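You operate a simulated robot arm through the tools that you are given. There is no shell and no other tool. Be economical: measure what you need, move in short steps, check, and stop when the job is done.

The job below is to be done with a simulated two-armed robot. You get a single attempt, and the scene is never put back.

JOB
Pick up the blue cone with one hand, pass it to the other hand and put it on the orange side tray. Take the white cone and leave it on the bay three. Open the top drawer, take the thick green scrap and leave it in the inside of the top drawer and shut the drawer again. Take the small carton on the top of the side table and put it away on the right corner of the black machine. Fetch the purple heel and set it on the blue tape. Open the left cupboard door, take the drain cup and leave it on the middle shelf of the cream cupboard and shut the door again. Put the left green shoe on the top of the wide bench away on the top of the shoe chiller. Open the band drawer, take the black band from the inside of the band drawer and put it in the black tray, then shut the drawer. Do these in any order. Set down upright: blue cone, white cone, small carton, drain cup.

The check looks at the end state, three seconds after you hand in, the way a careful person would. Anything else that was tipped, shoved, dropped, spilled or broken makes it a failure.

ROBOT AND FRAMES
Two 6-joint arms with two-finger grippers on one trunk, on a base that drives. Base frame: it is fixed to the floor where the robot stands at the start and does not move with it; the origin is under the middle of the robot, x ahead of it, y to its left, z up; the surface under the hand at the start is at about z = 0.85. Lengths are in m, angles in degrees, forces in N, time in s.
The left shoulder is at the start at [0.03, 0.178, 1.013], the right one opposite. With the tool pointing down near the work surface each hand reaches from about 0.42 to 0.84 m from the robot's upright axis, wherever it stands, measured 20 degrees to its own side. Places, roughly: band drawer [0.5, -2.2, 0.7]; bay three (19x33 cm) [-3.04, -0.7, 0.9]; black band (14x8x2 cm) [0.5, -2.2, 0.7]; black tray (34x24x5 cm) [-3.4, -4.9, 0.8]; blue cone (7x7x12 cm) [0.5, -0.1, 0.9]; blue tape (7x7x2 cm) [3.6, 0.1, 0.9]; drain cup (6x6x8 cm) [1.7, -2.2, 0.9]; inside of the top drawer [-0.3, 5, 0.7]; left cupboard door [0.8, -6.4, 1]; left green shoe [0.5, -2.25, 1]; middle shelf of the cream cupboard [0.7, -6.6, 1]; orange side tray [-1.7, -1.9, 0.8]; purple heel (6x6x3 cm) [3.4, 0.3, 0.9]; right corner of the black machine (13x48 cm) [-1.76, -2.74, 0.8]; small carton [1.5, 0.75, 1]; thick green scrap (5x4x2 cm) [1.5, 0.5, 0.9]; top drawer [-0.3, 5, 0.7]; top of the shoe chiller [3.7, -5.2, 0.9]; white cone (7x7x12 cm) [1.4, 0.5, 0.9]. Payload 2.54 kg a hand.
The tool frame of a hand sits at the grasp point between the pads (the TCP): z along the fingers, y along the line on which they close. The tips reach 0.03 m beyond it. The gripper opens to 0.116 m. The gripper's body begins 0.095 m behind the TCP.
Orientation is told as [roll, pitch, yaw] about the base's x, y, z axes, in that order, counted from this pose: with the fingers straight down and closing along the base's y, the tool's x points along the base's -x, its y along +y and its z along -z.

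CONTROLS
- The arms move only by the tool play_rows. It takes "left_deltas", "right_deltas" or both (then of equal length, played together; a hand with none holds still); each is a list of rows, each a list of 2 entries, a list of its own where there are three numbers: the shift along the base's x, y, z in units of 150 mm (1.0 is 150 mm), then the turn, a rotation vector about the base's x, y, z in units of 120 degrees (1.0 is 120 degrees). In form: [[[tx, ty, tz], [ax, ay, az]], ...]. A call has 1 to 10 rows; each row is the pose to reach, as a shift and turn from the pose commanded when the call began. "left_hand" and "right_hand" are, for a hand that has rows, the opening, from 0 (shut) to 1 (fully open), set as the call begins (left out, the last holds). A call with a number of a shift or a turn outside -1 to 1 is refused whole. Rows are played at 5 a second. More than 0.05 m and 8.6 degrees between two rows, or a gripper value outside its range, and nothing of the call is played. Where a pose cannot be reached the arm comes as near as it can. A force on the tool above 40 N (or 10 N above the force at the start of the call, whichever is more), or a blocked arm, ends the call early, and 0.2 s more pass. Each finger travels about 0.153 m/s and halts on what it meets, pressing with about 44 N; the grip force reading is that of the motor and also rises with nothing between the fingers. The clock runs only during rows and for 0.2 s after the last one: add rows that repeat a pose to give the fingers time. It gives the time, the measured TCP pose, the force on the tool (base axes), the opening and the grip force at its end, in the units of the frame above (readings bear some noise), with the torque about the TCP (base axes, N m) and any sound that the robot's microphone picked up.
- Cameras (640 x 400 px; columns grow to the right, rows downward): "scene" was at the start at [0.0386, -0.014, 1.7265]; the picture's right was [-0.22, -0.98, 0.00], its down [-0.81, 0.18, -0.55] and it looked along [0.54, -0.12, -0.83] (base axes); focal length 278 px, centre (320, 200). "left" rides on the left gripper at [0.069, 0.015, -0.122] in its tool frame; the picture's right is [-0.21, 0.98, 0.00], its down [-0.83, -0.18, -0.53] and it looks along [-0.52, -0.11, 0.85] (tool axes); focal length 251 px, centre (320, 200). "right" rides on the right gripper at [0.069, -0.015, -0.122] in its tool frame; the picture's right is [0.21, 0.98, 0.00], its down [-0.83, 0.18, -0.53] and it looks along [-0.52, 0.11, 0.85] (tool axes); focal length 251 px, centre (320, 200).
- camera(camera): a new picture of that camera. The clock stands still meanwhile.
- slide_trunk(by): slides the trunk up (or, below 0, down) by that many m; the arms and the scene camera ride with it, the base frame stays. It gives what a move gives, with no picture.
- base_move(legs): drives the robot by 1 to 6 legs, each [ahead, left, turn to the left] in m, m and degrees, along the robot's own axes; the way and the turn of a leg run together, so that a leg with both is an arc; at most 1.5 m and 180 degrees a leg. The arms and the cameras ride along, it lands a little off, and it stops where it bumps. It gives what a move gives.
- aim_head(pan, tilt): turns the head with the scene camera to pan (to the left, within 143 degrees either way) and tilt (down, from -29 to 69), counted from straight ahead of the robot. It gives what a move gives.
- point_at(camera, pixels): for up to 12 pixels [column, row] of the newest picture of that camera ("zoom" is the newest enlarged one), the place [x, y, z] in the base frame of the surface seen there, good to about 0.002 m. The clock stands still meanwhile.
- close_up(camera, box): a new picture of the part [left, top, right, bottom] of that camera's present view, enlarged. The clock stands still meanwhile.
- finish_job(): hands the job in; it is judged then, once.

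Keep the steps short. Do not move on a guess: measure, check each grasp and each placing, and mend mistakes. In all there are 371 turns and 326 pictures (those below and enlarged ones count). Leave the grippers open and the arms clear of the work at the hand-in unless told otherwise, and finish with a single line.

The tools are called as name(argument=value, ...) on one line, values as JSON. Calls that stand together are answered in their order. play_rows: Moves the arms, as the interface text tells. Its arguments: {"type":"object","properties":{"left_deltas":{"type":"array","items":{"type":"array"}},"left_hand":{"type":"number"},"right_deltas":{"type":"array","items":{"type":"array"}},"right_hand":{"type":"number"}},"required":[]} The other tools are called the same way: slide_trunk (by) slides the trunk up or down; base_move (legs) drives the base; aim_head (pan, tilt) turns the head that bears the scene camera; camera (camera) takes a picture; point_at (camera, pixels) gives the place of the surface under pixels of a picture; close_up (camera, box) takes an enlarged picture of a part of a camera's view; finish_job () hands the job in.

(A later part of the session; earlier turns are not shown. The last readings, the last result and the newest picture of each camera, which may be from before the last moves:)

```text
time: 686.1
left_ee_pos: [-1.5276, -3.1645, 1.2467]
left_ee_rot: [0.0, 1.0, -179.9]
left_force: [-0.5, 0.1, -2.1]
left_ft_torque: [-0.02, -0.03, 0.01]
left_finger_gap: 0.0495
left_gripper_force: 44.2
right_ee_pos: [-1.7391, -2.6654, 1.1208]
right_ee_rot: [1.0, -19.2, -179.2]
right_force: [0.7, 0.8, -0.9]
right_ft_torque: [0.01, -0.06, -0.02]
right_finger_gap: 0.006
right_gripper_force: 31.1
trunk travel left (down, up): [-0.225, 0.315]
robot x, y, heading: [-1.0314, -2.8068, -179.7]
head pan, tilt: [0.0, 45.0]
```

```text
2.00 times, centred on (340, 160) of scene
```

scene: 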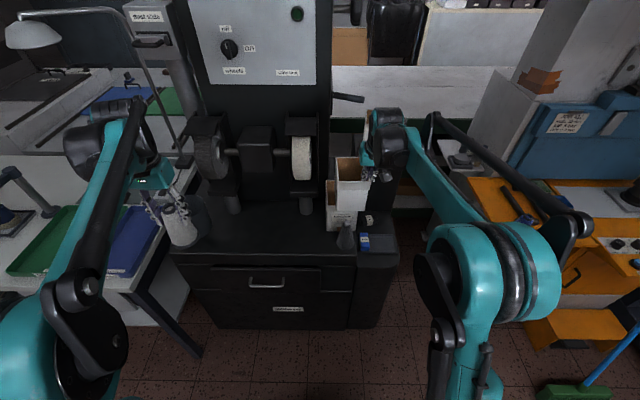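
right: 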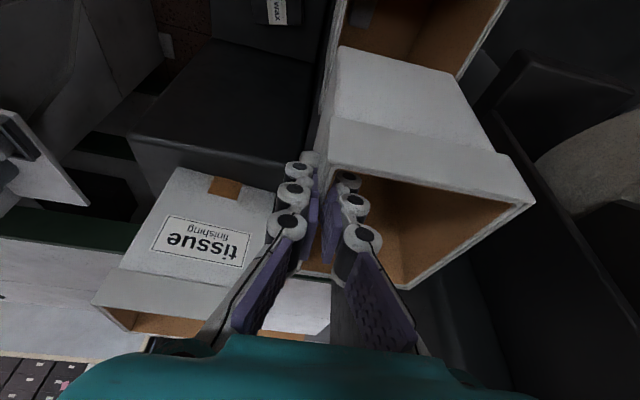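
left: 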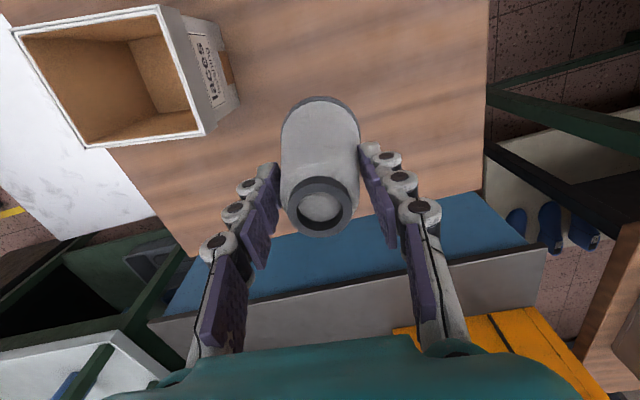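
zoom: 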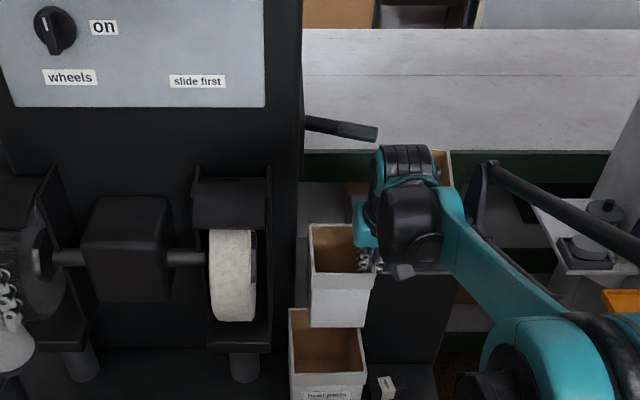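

Advance the arm 0.09 m, still above.

play_rows(right_deltas=[[[-0.2, -0.01, 0], [0, 0, 0]], [[-0.4, -0.02, 0], [0, 0, 0]], [[-0.6, -0.02, 0], [0, 0, 0]]])

camera(camera="right")

close_up(camera="scene", box=[240, 60, 440, 260])

```text
time: 686.9
left_ee_pos: [-1.5265, -3.1639, 1.2491]
left_ee_rot: [0.0, 1.0, -179.9]
left_force: [-0.2, 0.3, -2.8]
left_ft_torque: [0.0, -0.05, -0.01]
left_finger_gap: 0.0493
left_gripper_force: 43.8
right_ee_pos: [-1.829, -2.67, 1.121]
right_ee_rot: [0.9, -19.2, -179.2]
right_force: [0.1, 0.4, -0.8]
right_ft_torque: [0.02, 0.01, 0.02]
right_finger_gap: 0.0061
right_gripper_force: 31.6
trunk travel left (down, up): [-0.225, 0.315]
robot x, y, heading: [-1.029, -2.8058, -179.5]
head pan, tilt: [0.0, 45.0]
```

```text
120 pictures are left
```

right: 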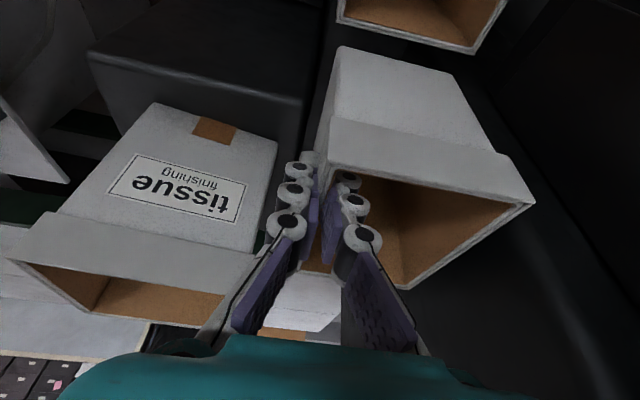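

```text
2.00 times, centred on (340, 160) of scene
```

zoom: 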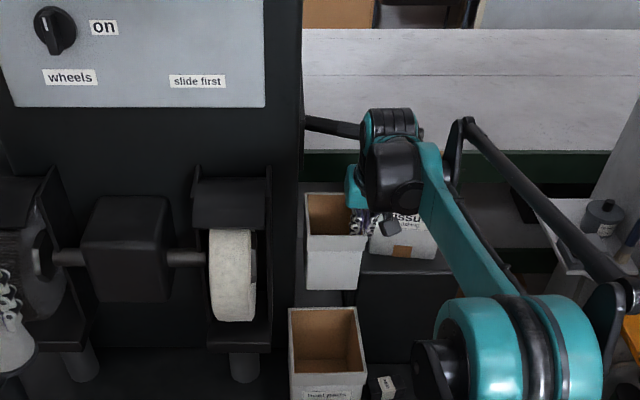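

point_at(camera="right", pixels=[[528, 203], [408, 285], [325, 172], [450, 80], [340, 55], [470, 48], [345, 20], [440, 320], [300, 110]])

```text
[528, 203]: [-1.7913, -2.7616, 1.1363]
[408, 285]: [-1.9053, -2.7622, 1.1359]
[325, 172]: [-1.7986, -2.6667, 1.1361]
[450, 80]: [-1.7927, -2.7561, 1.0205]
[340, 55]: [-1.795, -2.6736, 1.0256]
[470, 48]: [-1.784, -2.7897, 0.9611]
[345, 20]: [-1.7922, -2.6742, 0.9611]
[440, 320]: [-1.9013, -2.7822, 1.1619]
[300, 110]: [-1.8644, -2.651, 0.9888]
```

Front edge would be level with the other box's rear; I shift 13 mm back and 7 mm left, then descend.

play_rows(right_deltas=[[[-0.087, -0.047, 0], [0, 0, 0]], [[-0.087, -0.047, -0.2], [0, 0, 0]], [[-0.087, -0.047, -0.4], [0, 0, 0]], [[-0.087, -0.047, -0.6], [0, 0, 0]], [[-0.087, -0.047, -0.8], [0, 0, 0]]])

camera(camera="right")

```text
time: 688.1
left_ee_pos: [-1.5263, -3.1641, 1.2477]
left_ee_rot: [0.0, 1.0, -179.9]
left_force: [-0.1, 0.6, -2.2]
left_ft_torque: [0.0, -0.03, -0.01]
left_finger_gap: 0.0497
left_gripper_force: 43.6
right_ee_pos: [-1.8431, -2.6739, 1.0051]
right_ee_rot: [0.9, -19.3, -179.2]
right_force: [-0.3, 0.9, -0.5]
right_ft_torque: [0.06, -0.05, -0.01]
right_finger_gap: 0.0058
right_gripper_force: 31.5
trunk travel left (down, up): [-0.225, 0.315]
robot x, y, heading: [-1.0353, -2.8055, -179.7]
head pan, tilt: [0.0, 45.0]
```

```text
118 pictures are left
```

right: 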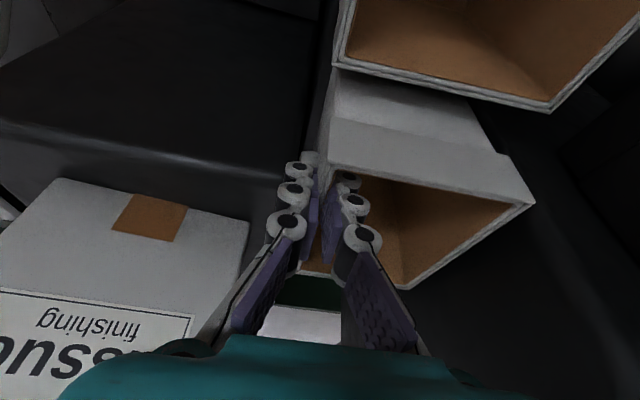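

Going cleanly between. Lower on.

play_rows(right_deltas=[[[0, 0, -0.15], [0, 0, 0]], [[0, 0, -0.3], [0, 0, 0]], [[0, 0, -0.45], [0, 0, 0]], [[0, 0, -0.53], [0, 0, 0]]])

camera(camera="right")

```text
time: 689.1
left_ee_pos: [-1.5264, -3.1639, 1.2473]
left_ee_rot: [0.0, 1.0, -179.8]
left_force: [-0.2, -0.1, -1.9]
left_ft_torque: [-0.02, 0.01, -0.02]
left_finger_gap: 0.0495
left_gripper_force: 44.4
right_ee_pos: [-1.8416, -2.6766, 0.924]
right_ee_rot: [0.9, -19.2, -179.2]
right_force: [1.4, 0.6, -0.7]
right_ft_torque: [0.04, -0.02, -0.02]
right_finger_gap: 0.006
right_gripper_force: 31.2
trunk travel left (down, up): [-0.225, 0.315]
robot x, y, heading: [-1.0316, -2.8041, -179.6]
head pan, tilt: [0.0, 45.0]
```

```text
117 pictures are left
```

right: 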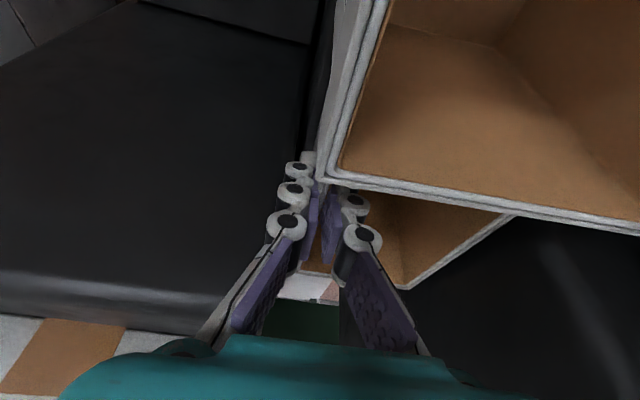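

play_rows(right_deltas=[[[0, 0, -0.015], [0, 0, 0]], [[0, 0, -0.03], [0, 0, 0]], [[0, 0, -0.045], [0, 0, 0]]])

```text
time: 689.9
left_ee_pos: [-1.5255, -3.1647, 1.2472]
left_ee_rot: [-0.1, 1.0, -179.9]
left_force: [-1.0, 1.2, -2.2]
left_ft_torque: [0.0, 0.0, 0.04]
left_finger_gap: 0.0497
left_gripper_force: 44.2
right_ee_pos: [-1.8409, -2.6743, 0.9175]
right_ee_rot: [0.8, -19.3, -179.2]
right_force: [-1.9, -0.3, 7.0]
right_ft_torque: [0.02, 0.21, 0.02]
right_finger_gap: 0.0064
right_gripper_force: 31.4
trunk travel left (down, up): [-0.225, 0.315]
robot x, y, heading: [-1.0301, -2.8059, -179.8]
head pan, tilt: [0.0, 45.0]
```

Contact. Open just 4 mm per finger and retreat along the finger axis.

play_rows(right_deltas=[[[0, 0, 0], [0, 0, 0]], [[0, 0, 0], [0, 0, 0]], [[0, 0, 0], [0, 0, 0]]], right_hand=0.13)

play_rows(right_deltas=[[[0.035, 0, 0.1], [0, 0, 0]], [[0.09, 0, 0.25], [0, 0, 0]], [[0.16, 0, 0.45], [0, 0, 0]], [[0.25, 0, 0.7], [0, 0, 0]], [[0.34, 0, 0.95], [0, 0, 0]]])

camera(camera="right")

```text
time: 690.7
left_ee_pos: [-1.527, -3.1639, 1.247]
left_ee_rot: [-0.1, 1.0, -179.9]
left_force: [0.0, 0.3, -3.3]
left_ft_torque: [0.02, -0.01, 0.01]
left_finger_gap: 0.0493
left_gripper_force: 44.4
right_ee_pos: [-1.8417, -2.6752, 0.9157]
right_ee_rot: [0.8, -19.2, -179.2]
right_force: [0.4, -1.5, -0.8]
right_ft_torque: [-0.01, -0.04, 0.04]
right_finger_gap: 0.0152
right_gripper_force: 0.0
trunk travel left (down, up): [-0.225, 0.315]
robot x, y, heading: [-1.0289, -2.8024, -179.6]
head pan, tilt: [0.0, 45.0]
```

```text
time: 691.9
left_ee_pos: [-1.5246, -3.1643, 1.2479]
left_ee_rot: [0.0, 0.8, -180.0]
left_force: [-0.3, -0.5, -2.2]
left_ft_torque: [0.02, 0.02, 0.02]
left_finger_gap: 0.0495
left_gripper_force: 44.9
right_ee_pos: [-1.7888, -2.6786, 1.057]
right_ee_rot: [1.0, -19.3, -179.1]
right_force: [0.5, 0.6, 0.7]
right_ft_torque: [-0.01, -0.01, -0.03]
right_finger_gap: 0.0153
right_gripper_force: 0.0
trunk travel left (down, up): [-0.225, 0.315]
robot x, y, heading: [-1.0315, -2.8032, -179.4]
head pan, tilt: [0.0, 45.0]
```

```text
116 pictures are left
```

right: 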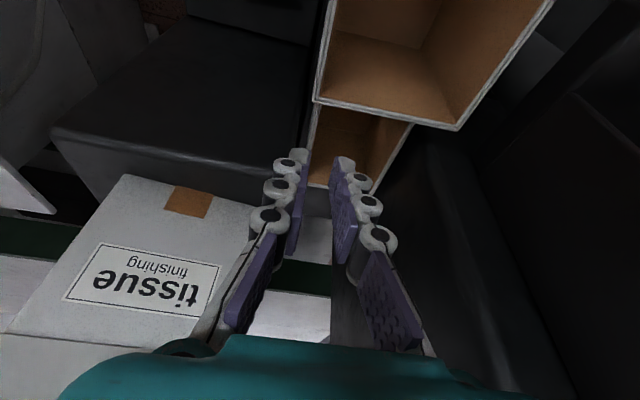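

Carton stands on the right strip of the machine. Raise a bit more, then back the base out.

play_rows(right_deltas=[[[0.1, 0, 0.3], [0, 0, 0]], [[0.3, 0, 0.55], [0, 0, 0]], [[0.5, 0, 0.7], [0, 0, 0]]])

base_move(legs=[[-0.45, 0, 0]])

aim_head(pan=-8, tilt=35)

close_up(camera="scene", box=[200, 80, 400, 260])

```text
time: 692.7
left_ee_pos: [-1.5245, -3.1643, 1.2486]
left_ee_rot: [0.0, 0.8, -180.0]
left_force: [0.8, -0.8, -0.9]
left_ft_torque: [0.0, 0.03, 0.02]
left_finger_gap: 0.0492
left_gripper_force: 44.2
right_ee_pos: [-1.7153, -2.6772, 1.1627]
right_ee_rot: [0.9, -19.3, -179.2]
right_force: [0.0, 0.5, 0.7]
right_ft_torque: [0.0, 0.01, 0.01]
right_finger_gap: 0.0153
right_gripper_force: 0.0
trunk travel left (down, up): [-0.225, 0.315]
robot x, y, heading: [-1.0323, -2.8032, -179.5]
head pan, tilt: [0.0, 45.0]
```

```text
time: 695.4
left_ee_pos: [-1.0782, -3.1634, 1.2492]
left_ee_rot: [0.0, 1.0, -179.3]
left_force: [-1.4, 0.4, -2.5]
left_ft_torque: [0.01, -0.02, 0.0]
left_finger_gap: 0.0494
left_gripper_force: 44.0
right_ee_pos: [-1.2745, -2.6791, 1.1613]
right_ee_rot: [0.9, -19.2, -178.7]
right_force: [0.5, 0.1, 0.5]
right_ft_torque: [0.02, 0.01, 0.02]
right_finger_gap: 0.0151
right_gripper_force: 0.1
trunk travel left (down, up): [-0.225, 0.315]
robot x, y, heading: [-0.5904, -2.8008, -178.8]
head pan, tilt: [0.0, 45.0]
```

```text
time: 696.1
left_ee_pos: [-1.079, -3.1623, 1.2471]
left_ee_rot: [0.0, 1.0, -179.3]
left_force: [-0.5, -0.2, -1.1]
left_ft_torque: [-0.01, 0.0, 0.01]
left_finger_gap: 0.0495
left_gripper_force: 43.5
right_ee_pos: [-1.2756, -2.6782, 1.1626]
right_ee_rot: [0.9, -19.2, -178.6]
right_force: [-0.4, 0.2, -0.5]
right_ft_torque: [0.0, -0.03, 0.0]
right_finger_gap: 0.0148
right_gripper_force: 0.1
trunk travel left (down, up): [-0.225, 0.315]
robot x, y, heading: [-0.5923, -2.7979, -179.1]
head pan, tilt: [-8.0, 35.0]
```

```text
2.22 times, centred on (300, 170) of scene
```

zoom: 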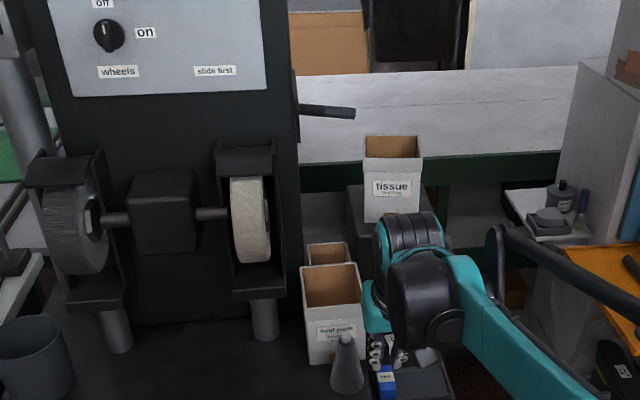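

Carton is upright behind the other box. Now the white cone to bay three: I straighten the right hand and go to the west corridor by the route used before.

play_rows(right_deltas=[[[0.1, 0, 0.1], [0, -0.055, 0]], [[0.2, 0, 0.2], [0, -0.11, 0]], [[0.3, 0.1, 0.3], [0, -0.16, 0]]], right_hand=1)

slide_trunk(by=0.3)

base_move(legs=[[0, 1.5, 0], [0, 1.32, 0]])

```text
time: 696.9
left_ee_pos: [-1.0787, -3.1636, 1.2474]
left_ee_rot: [0.1, 1.1, -179.2]
left_force: [-1.0, 0.4, -0.8]
left_ft_torque: [-0.02, -0.01, 0.0]
left_finger_gap: 0.0494
left_gripper_force: 44.2
right_ee_pos: [-1.2283, -2.6617, 1.2064]
right_ee_rot: [1.3, 0.0, -178.7]
right_force: [0.4, 0.0, 0.6]
right_ft_torque: [0.01, 0.03, -0.01]
right_finger_gap: 0.1162
right_gripper_force: 0.0
trunk travel left (down, up): [-0.225, 0.315]
robot x, y, heading: [-0.589, -2.7992, -179.1]
head pan, tilt: [-8.0, 35.0]
```

```text
time: 699.9
left_ee_pos: [-1.0795, -3.1633, 1.549]
left_ee_rot: [0.0, 1.0, -179.2]
left_force: [-0.3, -0.1, -2.2]
left_ft_torque: [0.01, -0.01, 0.0]
left_finger_gap: 0.0495
left_gripper_force: 44.1
right_ee_pos: [-1.2289, -2.6632, 1.5069]
right_ee_rot: [1.3, 0.0, -178.7]
right_force: [0.9, 0.0, -0.5]
right_ft_torque: [0.01, 0.01, 0.03]
right_finger_gap: 0.1162
right_gripper_force: 0.2
trunk travel left (down, up): [-0.525, 0.015]
robot x, y, heading: [-0.5884, -2.8004, -179.0]
head pan, tilt: [-8.0, 35.0]
```

```text
time: 713.5
left_ee_pos: [-1.0881, -5.9597, 1.5488]
left_ee_rot: [0.0, 1.0, 179.7]
left_force: [-0.2, -0.6, -2.1]
left_ft_torque: [-0.01, -0.02, 0.0]
left_finger_gap: 0.0489
left_gripper_force: 43.6
right_ee_pos: [-1.2309, -5.4561, 1.5058]
right_ee_rot: [1.3, 0.0, -179.8]
right_force: [0.1, -0.6, 0.1]
right_ft_torque: [0.02, -0.02, 0.02]
right_finger_gap: 0.1159
right_gripper_force: 0.1
trunk travel left (down, up): [-0.525, 0.015]
robot x, y, heading: [-0.5914, -5.602, -180.0]
head pan, tilt: [-8.0, 35.0]
```

Move the cone hand inward for clearance to the cartons, then go through the corridor.

play_rows(left_deltas=[[[-0.1, 0.3, 0], [0, 0, 0]], [[-0.2, 0.6, 0], [0, 0, 0]], [[-0.3, 0.9, 0], [0, 0, 0]]])

base_move(legs=[[0, 0.03, 0], [1.5, 0, 0]])

base_move(legs=[[1.45, 0, 0]])

```text
time: 714.3
left_ee_pos: [-1.1338, -5.8211, 1.546]
left_ee_rot: [-0.1, 0.9, 179.8]
left_force: [0.2, 0.9, -2.0]
left_ft_torque: [-0.01, -0.02, 0.03]
left_finger_gap: 0.0489
left_gripper_force: 44.3
right_ee_pos: [-1.2315, -5.4568, 1.5058]
right_ee_rot: [1.3, -0.1, -179.6]
right_force: [0.3, -0.2, -0.5]
right_ft_torque: [0.0, -0.04, 0.02]
right_finger_gap: 0.116
right_gripper_force: 0.0
trunk travel left (down, up): [-0.525, 0.015]
robot x, y, heading: [-0.5941, -5.6042, -180.0]
head pan, tilt: [-8.0, 35.0]
```

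```text
time: 722.3
left_ee_pos: [-2.6639, -5.8333, 1.5472]
left_ee_rot: [0.0, 1.0, 179.0]
left_force: [-0.4, -0.4, -1.7]
left_ft_torque: [0.01, 0.0, 0.04]
left_finger_gap: 0.0483
left_gripper_force: 43.9
right_ee_pos: [-2.7547, -5.4671, 1.5051]
right_ee_rot: [1.3, 0.0, 179.5]
right_force: [-0.3, -0.1, -0.5]
right_ft_torque: [-0.01, 0.03, -0.03]
right_finger_gap: 0.116
right_gripper_force: 0.1
trunk travel left (down, up): [-0.525, 0.015]
robot x, y, heading: [-2.1215, -5.6202, 179.1]
head pan, tilt: [-8.0, 35.0]
```

```text
time: 729.7
left_ee_pos: [-4.1517, -5.8224, 1.5479]
left_ee_rot: [0.0, 1.0, 179.4]
left_force: [-1.2, 0.0, -2.5]
left_ft_torque: [-0.01, 0.02, 0.02]
left_finger_gap: 0.0485
left_gripper_force: 44.3
right_ee_pos: [-4.246, -5.4563, 1.5059]
right_ee_rot: [1.3, 0.0, 179.9]
right_force: [0.4, 0.6, -0.3]
right_ft_torque: [0.01, -0.03, 0.02]
right_finger_gap: 0.1158
right_gripper_force: 0.1
trunk travel left (down, up): [-0.525, 0.015]
robot x, y, heading: [-3.6117, -5.6067, 179.6]
head pan, tilt: [-8.0, 35.0]
```

aim_head(pan=-60, tilt=30)

camera(camera="scene")

```text
time: 730.9
left_ee_pos: [-4.1522, -5.8228, 1.546]
left_ee_rot: [-0.1, 1.0, 179.3]
left_force: [0.3, 0.3, -2.3]
left_ft_torque: [0.01, 0.0, -0.01]
left_finger_gap: 0.0482
left_gripper_force: 44.0
right_ee_pos: [-4.2455, -5.4569, 1.5057]
right_ee_rot: [1.3, 0.0, 179.9]
right_force: [0.0, -0.2, -0.4]
right_ft_torque: [-0.02, -0.02, 0.03]
right_finger_gap: 0.1161
right_gripper_force: 0.1
trunk travel left (down, up): [-0.525, 0.015]
robot x, y, heading: [-3.6089, -5.6073, 179.6]
head pan, tilt: [-60.0, 30.0]
```

```text
114 pictures are left
```

scene: 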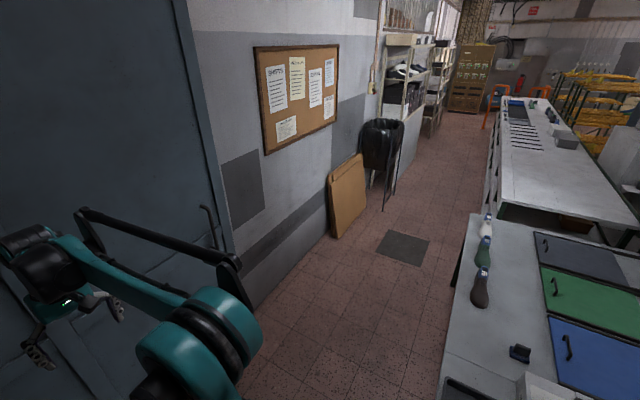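

point_at(camera="scene", pixels=[[250, 290], [340, 225], [395, 200], [440, 390], [490, 215], [505, 125], [600, 215], [540, 130], [400, 245], [455, 280], [425, 130], [530, 150]])

close_up(camera="scene", box=[470, 80, 640, 240])

```text
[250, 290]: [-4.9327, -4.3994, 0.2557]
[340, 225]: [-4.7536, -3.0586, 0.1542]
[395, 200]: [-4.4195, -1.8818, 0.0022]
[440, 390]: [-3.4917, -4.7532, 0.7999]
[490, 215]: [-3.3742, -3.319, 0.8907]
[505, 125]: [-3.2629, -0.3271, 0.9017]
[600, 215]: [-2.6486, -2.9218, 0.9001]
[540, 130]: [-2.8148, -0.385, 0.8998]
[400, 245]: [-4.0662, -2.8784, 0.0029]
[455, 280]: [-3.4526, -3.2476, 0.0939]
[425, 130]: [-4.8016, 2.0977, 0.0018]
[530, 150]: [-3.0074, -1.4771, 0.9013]
```

```text
2.50 times, centred on (555, 160) of scene
```

zoom: 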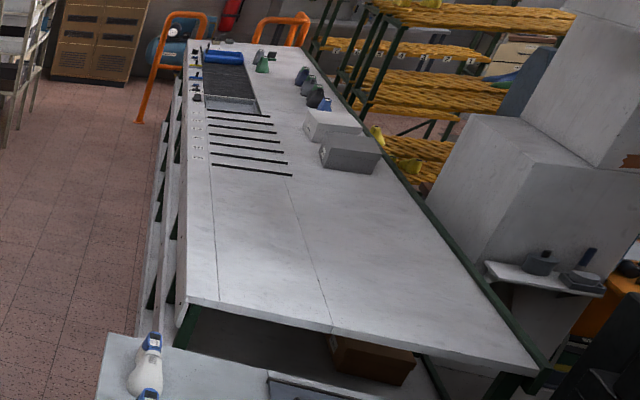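

Bays are marked by black strips on the bench at x -3.3…-2.6. Drive: ahead to x≈-3.94, turn north, up the corridor.

base_move(legs=[[0.31, 0, 0], [0, 0, -89.5]])

base_move(legs=[[1.5, 0, 0], [1.5, 0, 0], [1.3, 0, 0]])

aim_head(pan=-60, tilt=35)

camera(camera="scene")

```text
time: 736.8
left_ee_pos: [-4.1318, -5.0586, 1.5469]
left_ee_rot: [0.1, 0.9, 88.5]
left_force: [-0.2, -0.2, -2.0]
left_ft_torque: [-0.01, 0.01, 0.03]
left_finger_gap: 0.0484
left_gripper_force: 44.2
right_ee_pos: [-3.763, -4.9697, 1.5047]
right_ee_rot: [1.4, 0.0, 89.1]
right_force: [0.0, 0.3, 0.2]
right_ft_torque: [0.0, 0.0, -0.02]
right_finger_gap: 0.1161
right_gripper_force: 0.1
trunk travel left (down, up): [-0.525, 0.015]
robot x, y, heading: [-3.9232, -5.6023, 88.6]
head pan, tilt: [-60.0, 30.0]
```

```text
time: 757.5
left_ee_pos: [-4.0828, -0.7422, 1.5459]
left_ee_rot: [0.1, 0.9, 88.9]
left_force: [0.4, -0.2, -1.8]
left_ft_torque: [0.01, -0.01, 0.0]
left_finger_gap: 0.0483
left_gripper_force: 44.2
right_ee_pos: [-3.7158, -0.6521, 1.5063]
right_ee_rot: [1.2, 0.0, 89.5]
right_force: [0.1, 0.7, -0.2]
right_ft_torque: [0.03, -0.01, -0.01]
right_finger_gap: 0.1161
right_gripper_force: 0.1
trunk travel left (down, up): [-0.525, 0.015]
robot x, y, heading: [-3.8704, -1.2829, 89.3]
head pan, tilt: [-60.0, 30.0]
```

```text
time: 758.2
left_ee_pos: [-4.0823, -0.7417, 1.5456]
left_ee_rot: [-0.1, 0.9, 88.9]
left_force: [-0.1, -0.9, -1.8]
left_ft_torque: [0.01, 0.0, -0.07]
left_finger_gap: 0.0478
left_gripper_force: 43.7
right_ee_pos: [-3.7147, -0.6515, 1.5057]
right_ee_rot: [1.3, -0.1, 89.5]
right_force: [0.7, -0.7, -0.6]
right_ft_torque: [0.01, 0.0, 0.0]
right_finger_gap: 0.1161
right_gripper_force: 0.0
trunk travel left (down, up): [-0.525, 0.015]
robot x, y, heading: [-3.874, -1.2885, 89.0]
head pan, tilt: [-60.0, 35.0]
```

```text
112 pictures are left
```

scene: 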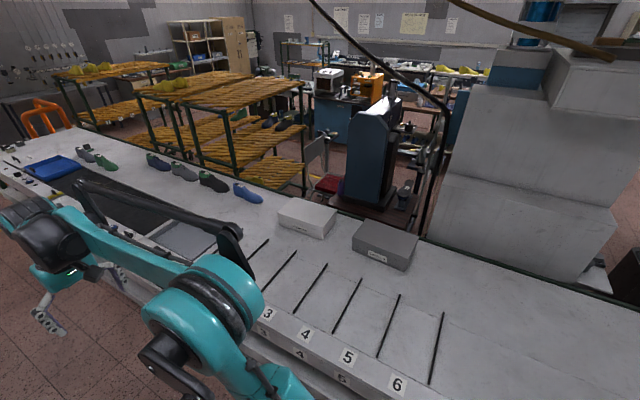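

Labels 3,4,5,6 on the bench edge. I move up beside bay 3 and turn to face the bench.

base_move(legs=[[0.5, 0.05, 0], [0, 0, -89]])

aim_head(pan=0, tilt=48)

camera(camera="scene")

```text
time: 764.9
left_ee_pos: [-3.3754, -0.5554, 1.5466]
left_ee_rot: [0.0, 0.9, 0.0]
left_force: [0.4, 1.2, -1.4]
left_ft_torque: [0.02, 0.06, 0.03]
left_finger_gap: 0.0481
left_gripper_force: 44.4
right_ee_pos: [-3.2778, -0.919, 1.5055]
right_ee_rot: [1.3, 0.1, 0.5]
right_force: [0.9, -1.2, 0.0]
right_ft_torque: [0.01, 0.03, 0.02]
right_finger_gap: 0.1162
right_gripper_force: 0.0
trunk travel left (down, up): [-0.525, 0.015]
robot x, y, heading: [-3.9121, -0.7762, 0.3]
head pan, tilt: [-60.0, 35.0]
```

```text
time: 766.2
left_ee_pos: [-3.3739, -0.5544, 1.5462]
left_ee_rot: [-0.1, 1.0, 0.0]
left_force: [0.5, -1.2, -2.4]
left_ft_torque: [0.02, 0.0, -0.01]
left_finger_gap: 0.048
left_gripper_force: 43.9
right_ee_pos: [-3.2773, -0.9196, 1.5062]
right_ee_rot: [1.3, -0.1, 0.7]
right_force: [-0.1, -0.9, -0.5]
right_ft_torque: [0.0, -0.01, 0.04]
right_finger_gap: 0.1159
right_gripper_force: 0.0
trunk travel left (down, up): [-0.525, 0.015]
robot x, y, heading: [-3.914, -0.7719, 0.3]
head pan, tilt: [0.0, 48.0]
```

```text
111 pictures are left
```

scene: 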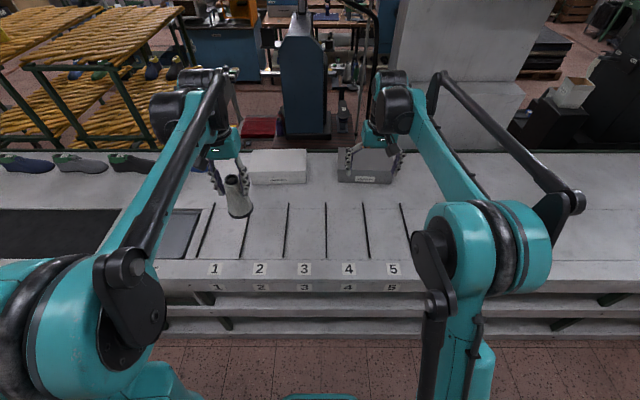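

Bay 3 lies between the strips at columns 286 and 326. Measure.

point_at(camera="scene", pixels=[[287, 210], [285, 250], [326, 210], [326, 250], [306, 230], [305, 269], [305, 205], [305, 255], [245, 250], [365, 250]])

close_up(camera="scene", box=[190, 180, 430, 300])

```text
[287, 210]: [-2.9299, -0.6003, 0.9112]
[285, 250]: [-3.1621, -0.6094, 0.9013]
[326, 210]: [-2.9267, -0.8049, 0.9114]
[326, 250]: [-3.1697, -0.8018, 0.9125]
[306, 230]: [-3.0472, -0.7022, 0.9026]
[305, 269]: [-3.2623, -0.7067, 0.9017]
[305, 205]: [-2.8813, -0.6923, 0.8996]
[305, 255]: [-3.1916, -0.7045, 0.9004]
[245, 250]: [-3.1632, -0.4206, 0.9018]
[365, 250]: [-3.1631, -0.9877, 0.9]
```

```text
2.67 times, centred on (310, 240) of scene
```

zoom: 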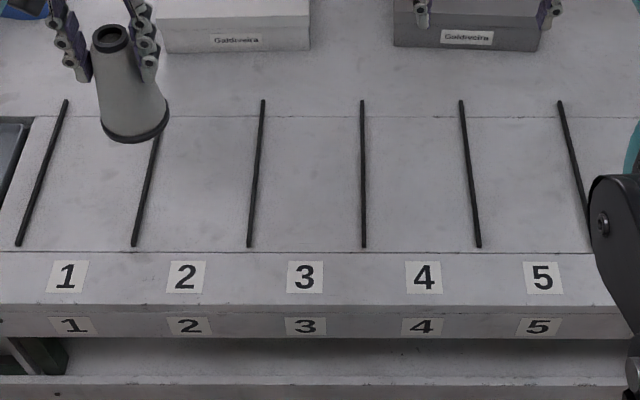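

Bay three centre (-3.04,-0.703), surface 0.9005. Lower the trunk and move in.

slide_trunk(by=-0.3)

base_move(legs=[[0.16, 0, 0]])

camera(camera="left")

camera(camera="scene")

```text
time: 769.2
left_ee_pos: [-3.3752, -0.5556, 1.2464]
left_ee_rot: [0.0, 1.0, 0.1]
left_force: [0.2, 0.2, -0.9]
left_ft_torque: [0.02, 0.03, 0.02]
left_finger_gap: 0.0482
left_gripper_force: 44.3
right_ee_pos: [-3.2762, -0.9205, 1.2059]
right_ee_rot: [1.3, 0.0, 0.6]
right_force: [0.1, 0.0, -0.7]
right_ft_torque: [0.02, 0.01, -0.01]
right_finger_gap: 0.116
right_gripper_force: 0.0
trunk travel left (down, up): [-0.225, 0.315]
robot x, y, heading: [-3.9122, -0.7769, 0.1]
head pan, tilt: [0.0, 48.0]
```

```text
time: 770.6
left_ee_pos: [-3.2149, -0.5556, 1.2464]
left_ee_rot: [0.0, 1.2, 0.0]
left_force: [-0.5, 0.3, -1.7]
left_ft_torque: [-0.01, 0.06, 0.0]
left_finger_gap: 0.0482
left_gripper_force: 44.0
right_ee_pos: [-3.1171, -0.9208, 1.2057]
right_ee_rot: [1.3, 0.0, 0.6]
right_force: [0.4, -0.1, 0.1]
right_ft_torque: [0.0, 0.07, -0.02]
right_finger_gap: 0.1159
right_gripper_force: 0.0
trunk travel left (down, up): [-0.225, 0.315]
robot x, y, heading: [-3.7571, -0.7774, 0.0]
head pan, tilt: [0.0, 48.0]
```

```text
109 pictures are left
```

left: 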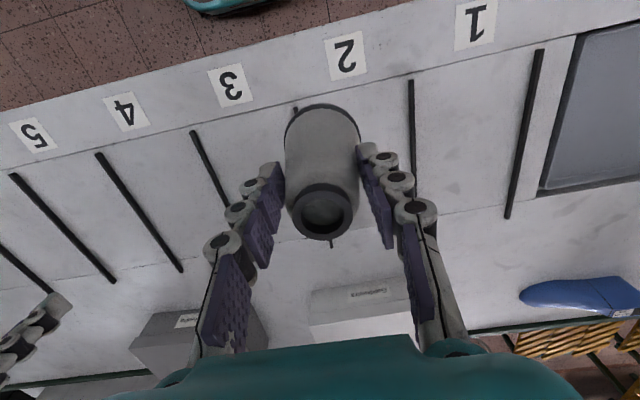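

```text
108 pictures are left
```

scene: 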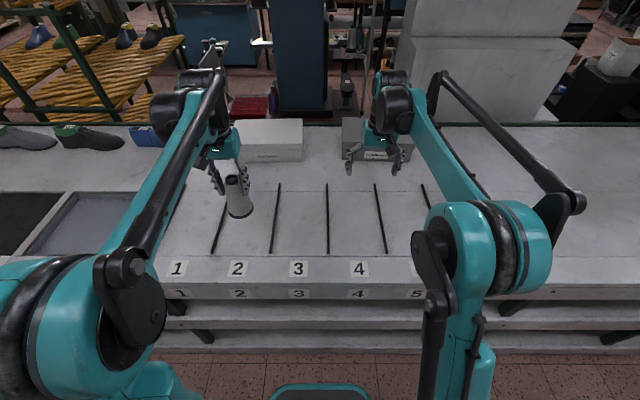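

close_up(camera="scene", box=[195, 150, 291, 230])

```text
5.00 times, centred on (243, 190) of scene
```

zoom: 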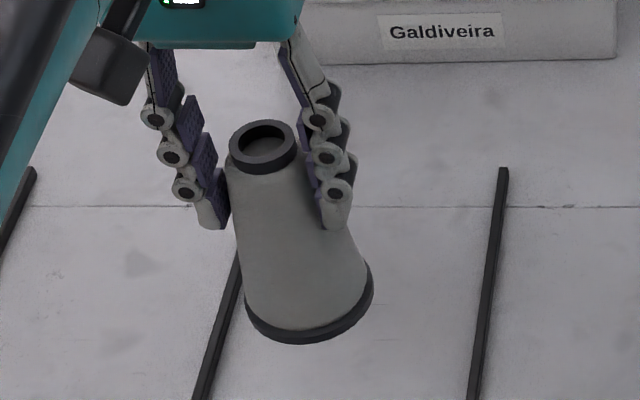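

point_at(camera="zoom", pixels=[[234, 145], [293, 143], [263, 125], [263, 168], [250, 310], [370, 285], [300, 335], [345, 325]])

```text
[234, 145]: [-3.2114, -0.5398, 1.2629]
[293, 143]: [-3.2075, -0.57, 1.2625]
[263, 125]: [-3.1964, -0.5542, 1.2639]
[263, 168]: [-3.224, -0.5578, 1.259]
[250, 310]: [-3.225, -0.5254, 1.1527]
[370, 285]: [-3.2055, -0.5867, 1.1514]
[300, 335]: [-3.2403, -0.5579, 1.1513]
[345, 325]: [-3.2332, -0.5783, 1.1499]
```

Cone upright; base 0.101 m below the TCP now. Move over bay three.

play_rows(left_deltas=[[[0.2, -0.17, 0], [0, 0, 0]], [[0.4, -0.34, 0], [0, 0, 0]], [[0.6, -0.51, 0], [0, 0, 0]], [[0.8, -0.68, 0], [0, 0, 0]], [[0.98, -0.84, 0], [0, 0, 0]]], right_deltas=[[[-0.2, -0.2, 0], [0, 0, 0]], [[-0.4, -0.4, 0], [0, 0, 0]], [[-0.6, -0.6, 0], [0, 0, 0]], [[-0.8, -0.7, 0], [0, 0, 0]], [[-0.8, -0.7, 0], [0, 0, 0]]])

play_rows(left_deltas=[[[0.18, -0.14, -0.1], [0, 0, 0]], [[0.18, -0.14, -0.4], [0, 0, 0]], [[0.18, -0.14, -0.7], [0, 0, 0]], [[0.18, -0.14, -1.0], [0, 0, 0]]])

camera(camera="left")

```text
time: 771.9
left_ee_pos: [-3.0692, -0.681, 1.2451]
left_ee_rot: [0.0, 1.2, -0.1]
left_force: [0.7, 0.0, -2.1]
left_ft_torque: [0.02, 0.05, 0.01]
left_finger_gap: 0.0483
left_gripper_force: 43.5
right_ee_pos: [-3.2359, -1.0289, 1.2049]
right_ee_rot: [1.4, 0.2, 0.6]
right_force: [1.1, -0.6, -0.7]
right_ft_torque: [0.04, 0.07, -0.01]
right_finger_gap: 0.1157
right_gripper_force: 0.1
trunk travel left (down, up): [-0.225, 0.315]
robot x, y, heading: [-3.7542, -0.7792, 0.2]
head pan, tilt: [0.0, 48.0]
```

```text
time: 772.9
left_ee_pos: [-3.0412, -0.7033, 1.0994]
left_ee_rot: [0.0, 1.1, -0.1]
left_force: [0.2, 0.0, -1.9]
left_ft_torque: [-0.03, 0.02, -0.01]
left_finger_gap: 0.0482
left_gripper_force: 43.8
right_ee_pos: [-3.2372, -1.0285, 1.2049]
right_ee_rot: [1.3, 0.0, 0.6]
right_force: [-0.1, 0.7, 0.4]
right_ft_torque: [-0.04, 0.02, 0.0]
right_finger_gap: 0.1159
right_gripper_force: 0.1
trunk travel left (down, up): [-0.225, 0.315]
robot x, y, heading: [-3.7556, -0.7754, 0.1]
head pan, tilt: [0.0, 48.0]
```

```text
106 pictures are left
```

left: 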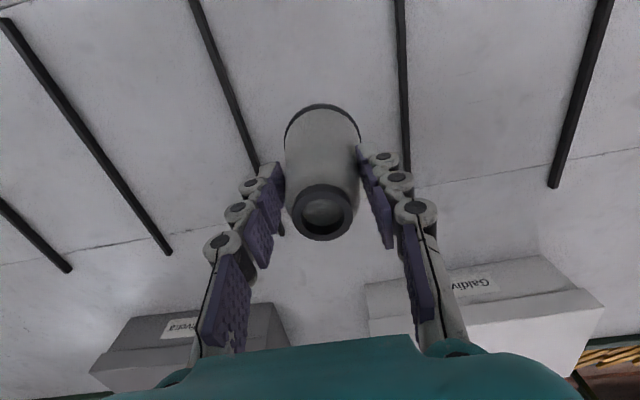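

Centred in bay three. Lower until contact.

play_rows(left_deltas=[[[0, 0, -0.25], [0, 0, 0]], [[0, 0, -0.48], [0, 0, 0]], [[0, 0, -0.6], [0, 0, 0]], [[0, 0, -0.64], [0, 0, 0]]])

play_rows(left_deltas=[[[0, 0, -0.015], [0, 0, 0]], [[0, 0, -0.03], [0, 0, 0]]])

```text
time: 773.9
left_ee_pos: [-3.0424, -0.7019, 1.0023]
left_ee_rot: [0.0, 1.0, -0.1]
left_force: [-0.4, -0.1, -2.6]
left_ft_torque: [0.01, -0.01, 0.0]
left_finger_gap: 0.0481
left_gripper_force: 43.7
right_ee_pos: [-3.2384, -1.028, 1.2066]
right_ee_rot: [1.2, -0.1, 0.6]
right_force: [0.7, 0.9, -0.4]
right_ft_torque: [0.01, -0.01, 0.01]
right_finger_gap: 0.1161
right_gripper_force: 0.0
trunk travel left (down, up): [-0.225, 0.315]
robot x, y, heading: [-3.7557, -0.7752, 0.4]
head pan, tilt: [0.0, 48.0]
```

```text
time: 774.5
left_ee_pos: [-3.0418, -0.7021, 1.0022]
left_ee_rot: [0.0, 0.7, 0.0]
left_force: [-0.4, 0.5, 19.4]
left_ft_torque: [-0.41, 0.48, -0.08]
left_finger_gap: 0.0482
left_gripper_force: 43.9
right_ee_pos: [-3.2384, -1.0293, 1.2066]
right_ee_rot: [1.4, -0.1, 0.6]
right_force: [-0.1, -0.1, 0.2]
right_ft_torque: [-0.01, -0.02, 0.0]
right_finger_gap: 0.116
right_gripper_force: 0.1
trunk travel left (down, up): [-0.225, 0.315]
robot x, y, heading: [-3.7561, -0.776, 0.2]
head pan, tilt: [0.0, 48.0]
stopped in row 2 (left hand): the force on the tool passed its limit at 44 N (the readings are from after the stop); the commanded pose is now the measured one
```

Contact. Open and rise.

play_rows(left_deltas=[[[0, 0, 0], [0, 0, 0]], [[0, 0, 0], [0, 0, 0]], [[0, 0, 0], [0, 0, 0]]], left_hand=0.8)

play_rows(left_deltas=[[[0, 0, 0.15], [0, 0, 0]], [[0, 0, 0.4], [0, 0, 0]], [[0, 0, 0.7], [0, 0, 0]], [[0, 0, 1.0], [0, 0, 0]]])

camera(camera="left")

```text
time: 775.3
left_ee_pos: [-3.0396, -0.703, 0.9988]
left_ee_rot: [0.0, 0.8, 0.0]
left_force: [0.1, 0.5, -0.4]
left_ft_torque: [0.0, 0.0, 0.02]
left_finger_gap: 0.093
left_gripper_force: 0.2
right_ee_pos: [-3.2386, -1.0295, 1.2058]
right_ee_rot: [1.3, 0.0, 0.6]
right_force: [0.7, 0.6, 1.0]
right_ft_torque: [0.0, -0.01, -0.01]
right_finger_gap: 0.1159
right_gripper_force: 0.1
trunk travel left (down, up): [-0.225, 0.315]
robot x, y, heading: [-3.7555, -0.7768, 0.2]
head pan, tilt: [0.0, 48.0]
```

```text
time: 776.3
left_ee_pos: [-3.0422, -0.7043, 1.1493]
left_ee_rot: [0.0, 0.8, 0.1]
left_force: [0.8, 0.3, 0.2]
left_ft_torque: [0.02, -0.01, -0.02]
left_finger_gap: 0.093
left_gripper_force: 0.1
right_ee_pos: [-3.2381, -1.0289, 1.2056]
right_ee_rot: [1.3, -0.1, 0.6]
right_force: [0.3, 0.5, -0.3]
right_ft_torque: [0.0, -0.02, 0.06]
right_finger_gap: 0.1158
right_gripper_force: 0.1
trunk travel left (down, up): [-0.225, 0.315]
robot x, y, heading: [-3.7499, -0.779, 0.4]
head pan, tilt: [0.0, 48.0]
```

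```text
105 pictures are left
```

left: 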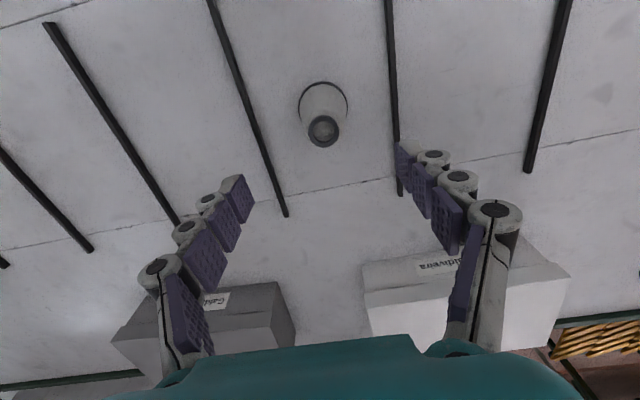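

All eight placings are done. I still want to verify the grey button box near the start. I tuck the hands, raise the trunk and drive back out.

play_rows(left_deltas=[[[-0.2, 0.05, 0.15], [0, 0, 0]], [[-0.45, 0.15, 0.3], [0, 0, 0]], [[-0.7, 0.25, 0.45], [0, 0, 0]], [[-0.95, 0.35, 0.5], [0, 0, 0]]], right_deltas=[[[0, 0.15, 0], [0, 0, 0]], [[0, 0.3, 0], [0, 0, 0]], [[0, 0.45, 0], [0, 0, 0]], [[0, 0.6, 0], [0, 0, 0]]], left_hand=1)

camera(camera="scene")

slide_trunk(by=0.3)

base_move(legs=[[-0.17, 0, 0], [0, 0, -90]])

```text
time: 777.3
left_ee_pos: [-3.1838, -0.648, 1.2234]
left_ee_rot: [0.0, 0.7, 0.0]
left_force: [-1.2, -0.1, 0.1]
left_ft_torque: [-0.01, -0.03, -0.03]
left_finger_gap: 0.116
left_gripper_force: 0.0
right_ee_pos: [-3.2381, -0.9376, 1.2064]
right_ee_rot: [1.3, -0.1, 0.5]
right_force: [-0.8, 0.3, 0.3]
right_ft_torque: [-0.02, -0.05, 0.01]
right_finger_gap: 0.1159
right_gripper_force: 0.0
trunk travel left (down, up): [-0.225, 0.315]
robot x, y, heading: [-3.758, -0.7734, 0.3]
head pan, tilt: [0.0, 48.0]
```

```text
104 pictures are left
```

scene: 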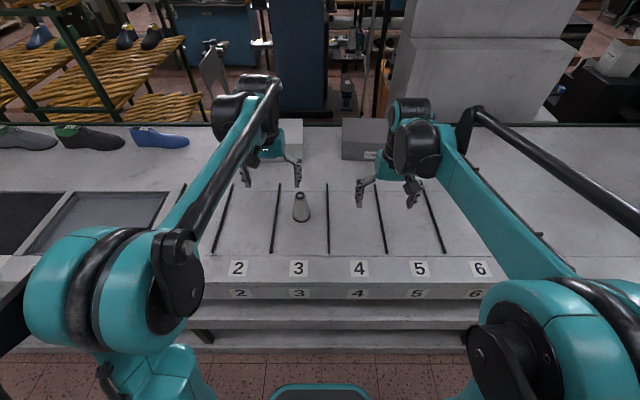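

```text
time: 780.3
left_ee_pos: [-3.1817, -0.6491, 1.5236]
left_ee_rot: [0.1, 0.9, 0.0]
left_force: [0.5, -0.1, 0.5]
left_ft_torque: [-0.04, -0.02, -0.05]
left_finger_gap: 0.1158
left_gripper_force: 0.0
right_ee_pos: [-3.2372, -0.9381, 1.5065]
right_ee_rot: [1.4, -0.1, 0.6]
right_force: [0.0, 0.2, 0.4]
right_ft_torque: [0.02, 0.01, 0.0]
right_finger_gap: 0.1161
right_gripper_force: 0.0
trunk travel left (down, up): [-0.525, 0.015]
robot x, y, heading: [-3.7542, -0.7726, 0.3]
head pan, tilt: [0.0, 48.0]
```

```text
time: 785.6
left_ee_pos: [-3.8013, -1.353, 1.5228]
left_ee_rot: [0.0, 0.8, -90.5]
left_force: [0.1, 0.1, 1.0]
left_ft_torque: [-0.02, -0.01, 0.02]
left_finger_gap: 0.116
left_gripper_force: 0.1
right_ee_pos: [-4.0891, -1.2939, 1.507]
right_ee_rot: [1.3, 0.1, -89.9]
right_force: [-0.6, -0.3, -0.1]
right_ft_torque: [-0.01, -0.03, -0.02]
right_finger_gap: 0.1161
right_gripper_force: 0.1
trunk travel left (down, up): [-0.525, 0.015]
robot x, y, heading: [-3.924, -0.7773, -90.3]
head pan, tilt: [0.0, 48.0]
```

White cone stands in bay 3. Drive south down the corridor, then east.

base_move(legs=[[1.5, 0, 0], [1.5, 0, 0], [1.5, 0, 0], [0.35, 0, 0]])

base_move(legs=[[0, 0, 90.3]])

```text
time: 808.9
left_ee_pos: [-3.5534, -6.1604, 1.5235]
left_ee_rot: [-0.1, 0.7, -84.0]
left_force: [0.2, -0.8, -0.4]
left_ft_torque: [-0.02, 0.0, 0.0]
left_finger_gap: 0.116
left_gripper_force: 0.1
right_ee_pos: [-3.8464, -6.135, 1.5082]
right_ee_rot: [1.3, -0.1, -83.5]
right_force: [0.1, -0.4, -0.1]
right_ft_torque: [-0.04, -0.01, 0.0]
right_finger_gap: 0.1161
right_gripper_force: 0.1
trunk travel left (down, up): [-0.525, 0.015]
robot x, y, heading: [-3.7389, -5.6046, -83.6]
head pan, tilt: [0.0, 48.0]
```

```text
time: 813.2
left_ee_pos: [-3.1877, -5.4018, 1.5234]
left_ee_rot: [0.0, 0.8, 7.7]
left_force: [0.2, 0.6, -0.4]
left_ft_torque: [-0.02, 0.0, 0.0]
left_finger_gap: 0.1158
left_gripper_force: 0.1
right_ee_pos: [-3.2042, -5.695, 1.5069]
right_ee_rot: [1.3, 0.0, 8.3]
right_force: [-0.7, 0.7, -0.6]
right_ft_torque: [-0.02, 0.0, 0.01]
right_finger_gap: 0.1159
right_gripper_force: 0.2
trunk travel left (down, up): [-0.525, 0.015]
robot x, y, heading: [-3.7389, -5.6044, 8.0]
head pan, tilt: [0.0, 48.0]
```

Heading drifted a bit but no bump. Correct by -8° and drive east through the corridor.

base_move(legs=[[0, -0.03, -8.2], [1.4, 0, 0]])

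base_move(legs=[[1.5, 0, 0], [0.35, 0, 0]])

base_move(legs=[[0, 0, 90], [1.5, 0, 0], [1.5, 0, 0], [1.0, 0, 0]])

```text
time: 820.9
left_ee_pos: [-1.7385, -5.5204, 1.5228]
left_ee_rot: [-0.1, 0.7, -0.7]
left_force: [-0.3, 0.0, -0.3]
left_ft_torque: [-0.02, -0.01, 0.01]
left_finger_gap: 0.1158
left_gripper_force: 0.1
right_ee_pos: [-1.7966, -5.8097, 1.5069]
right_ee_rot: [1.3, 0.0, -0.1]
right_force: [-0.2, 0.6, -0.4]
right_ft_torque: [0.02, 0.03, -0.03]
right_finger_gap: 0.1161
right_gripper_force: 0.0
trunk travel left (down, up): [-0.525, 0.015]
robot x, y, heading: [-2.309, -5.6405, -0.4]
head pan, tilt: [0.0, 48.0]
```

```text
time: 830.2
left_ee_pos: [0.1189, -5.5756, 1.5241]
left_ee_rot: [0.0, 0.6, -2.5]
left_force: [0.3, 0.5, 0.4]
left_ft_torque: [0.0, -0.02, -0.03]
left_finger_gap: 0.1159
left_gripper_force: 0.1
right_ee_pos: [0.0496, -5.862, 1.5063]
right_ee_rot: [1.4, -0.1, -1.9]
right_force: [-0.7, -0.3, 0.3]
right_ft_torque: [0.01, -0.02, 0.0]
right_finger_gap: 0.1161
right_gripper_force: 0.0
trunk travel left (down, up): [-0.525, 0.015]
robot x, y, heading: [-0.4607, -5.68, -2.2]
head pan, tilt: [0.0, 48.0]
```

```text
time: 853.5
left_ee_pos: [-0.8807, -1.0807, 1.5226]
left_ee_rot: [-0.1, 0.7, 95.5]
left_force: [0.7, 0.2, -0.2]
left_ft_torque: [0.01, -0.02, 0.01]
left_finger_gap: 0.116
left_gripper_force: 0.0
right_ee_pos: [-0.5874, -1.1104, 1.5073]
right_ee_rot: [1.2, 0.0, 96.0]
right_force: [-0.2, -0.4, 0.2]
right_ft_torque: [0.0, -0.02, 0.0]
right_finger_gap: 0.1159
right_gripper_force: 0.0
trunk travel left (down, up): [-0.525, 0.015]
robot x, y, heading: [-0.6985, -1.6397, 96.0]
head pan, tilt: [0.0, 48.0]
```

Turn to face +x, step ahead, then strafe to the start place.

base_move(legs=[[0, 0, -96], [0.55, 0, 0], [0, 1.5, 0]])

slide_trunk(by=-0.3)

```text
time: 867.8
left_ee_pos: [0.3769, 0.0152, 1.5225]
left_ee_rot: [0.1, 0.8, 2.2]
left_force: [0.6, 0.1, 0.7]
left_ft_torque: [0.01, 0.0, 0.01]
left_finger_gap: 0.116
left_gripper_force: 0.0
right_ee_pos: [0.3335, -0.2755, 1.5072]
right_ee_rot: [1.2, 0.0, 2.8]
right_force: [0.1, -0.5, -0.7]
right_ft_torque: [-0.02, -0.02, 0.01]
right_finger_gap: 0.1161
right_gripper_force: 0.1
trunk travel left (down, up): [-0.525, 0.015]
robot x, y, heading: [-0.1892, -0.1314, 2.3]
head pan, tilt: [0.0, 48.0]
```

```text
time: 870.8
left_ee_pos: [0.3766, 0.0151, 1.2226]
left_ee_rot: [0.1, 0.8, 2.3]
left_force: [0.1, 0.2, 0.5]
left_ft_torque: [0.01, -0.01, 0.01]
left_finger_gap: 0.116
left_gripper_force: 0.0
right_ee_pos: [0.3319, -0.276, 1.2071]
right_ee_rot: [1.3, 0.0, 2.8]
right_force: [0.1, 0.4, 0.8]
right_ft_torque: [-0.03, -0.05, 0.0]
right_finger_gap: 0.1159
right_gripper_force: 0.0
trunk travel left (down, up): [-0.225, 0.315]
robot x, y, heading: [-0.1919, -0.1282, 2.8]
head pan, tilt: [0.0, 48.0]
```

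Now to the exact start pose, and repeat the first rear view (pan 130, tilt 20).

base_move(legs=[[0.19, 0.13, -2.8]])

aim_head(pan=130, tilt=20)

camera(camera="scene")

```text
time: 872.5
left_ee_pos: [0.57, 0.1218, 1.2235]
left_ee_rot: [-0.1, 0.8, -0.5]
left_force: [0.3, 0.9, -0.4]
left_ft_torque: [-0.02, 0.02, 0.01]
left_finger_gap: 0.116
left_gripper_force: 0.1
right_ee_pos: [0.5116, -0.167, 1.2064]
right_ee_rot: [1.3, 0.0, 0.1]
right_force: [0.7, -0.1, -0.1]
right_ft_torque: [-0.03, 0.03, 0.01]
right_finger_gap: 0.1159
right_gripper_force: 0.1
trunk travel left (down, up): [-0.225, 0.315]
robot x, y, heading: [-0.0046, 0.0012, -0.1]
head pan, tilt: [0.0, 48.0]
```

```text
time: 874.6
left_ee_pos: [0.569, 0.1216, 1.2228]
left_ee_rot: [0.1, 0.8, -0.3]
left_force: [0.6, 0.3, -1.2]
left_ft_torque: [-0.01, -0.01, 0.01]
left_finger_gap: 0.1159
left_gripper_force: 0.0
right_ee_pos: [0.5111, -0.1675, 1.2073]
right_ee_rot: [1.3, -0.1, 0.1]
right_force: [-0.4, -0.1, 0.8]
right_ft_torque: [0.0, 0.01, -0.01]
right_finger_gap: 0.1161
right_gripper_force: 0.1
trunk travel left (down, up): [-0.225, 0.315]
robot x, y, heading: [-0.0032, -0.0013, -0.4]
head pan, tilt: [130.0, 20.0]
```

```text
103 pictures are left
```

scene: 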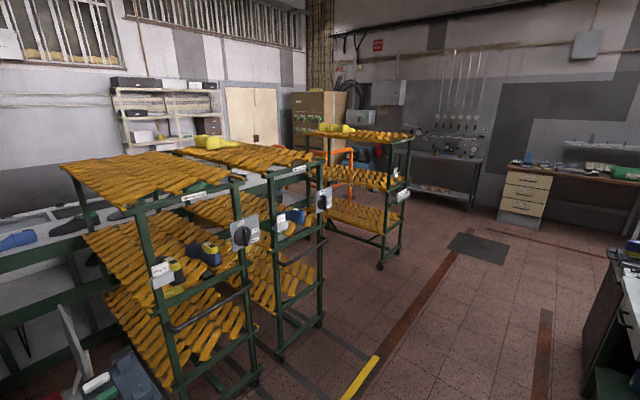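

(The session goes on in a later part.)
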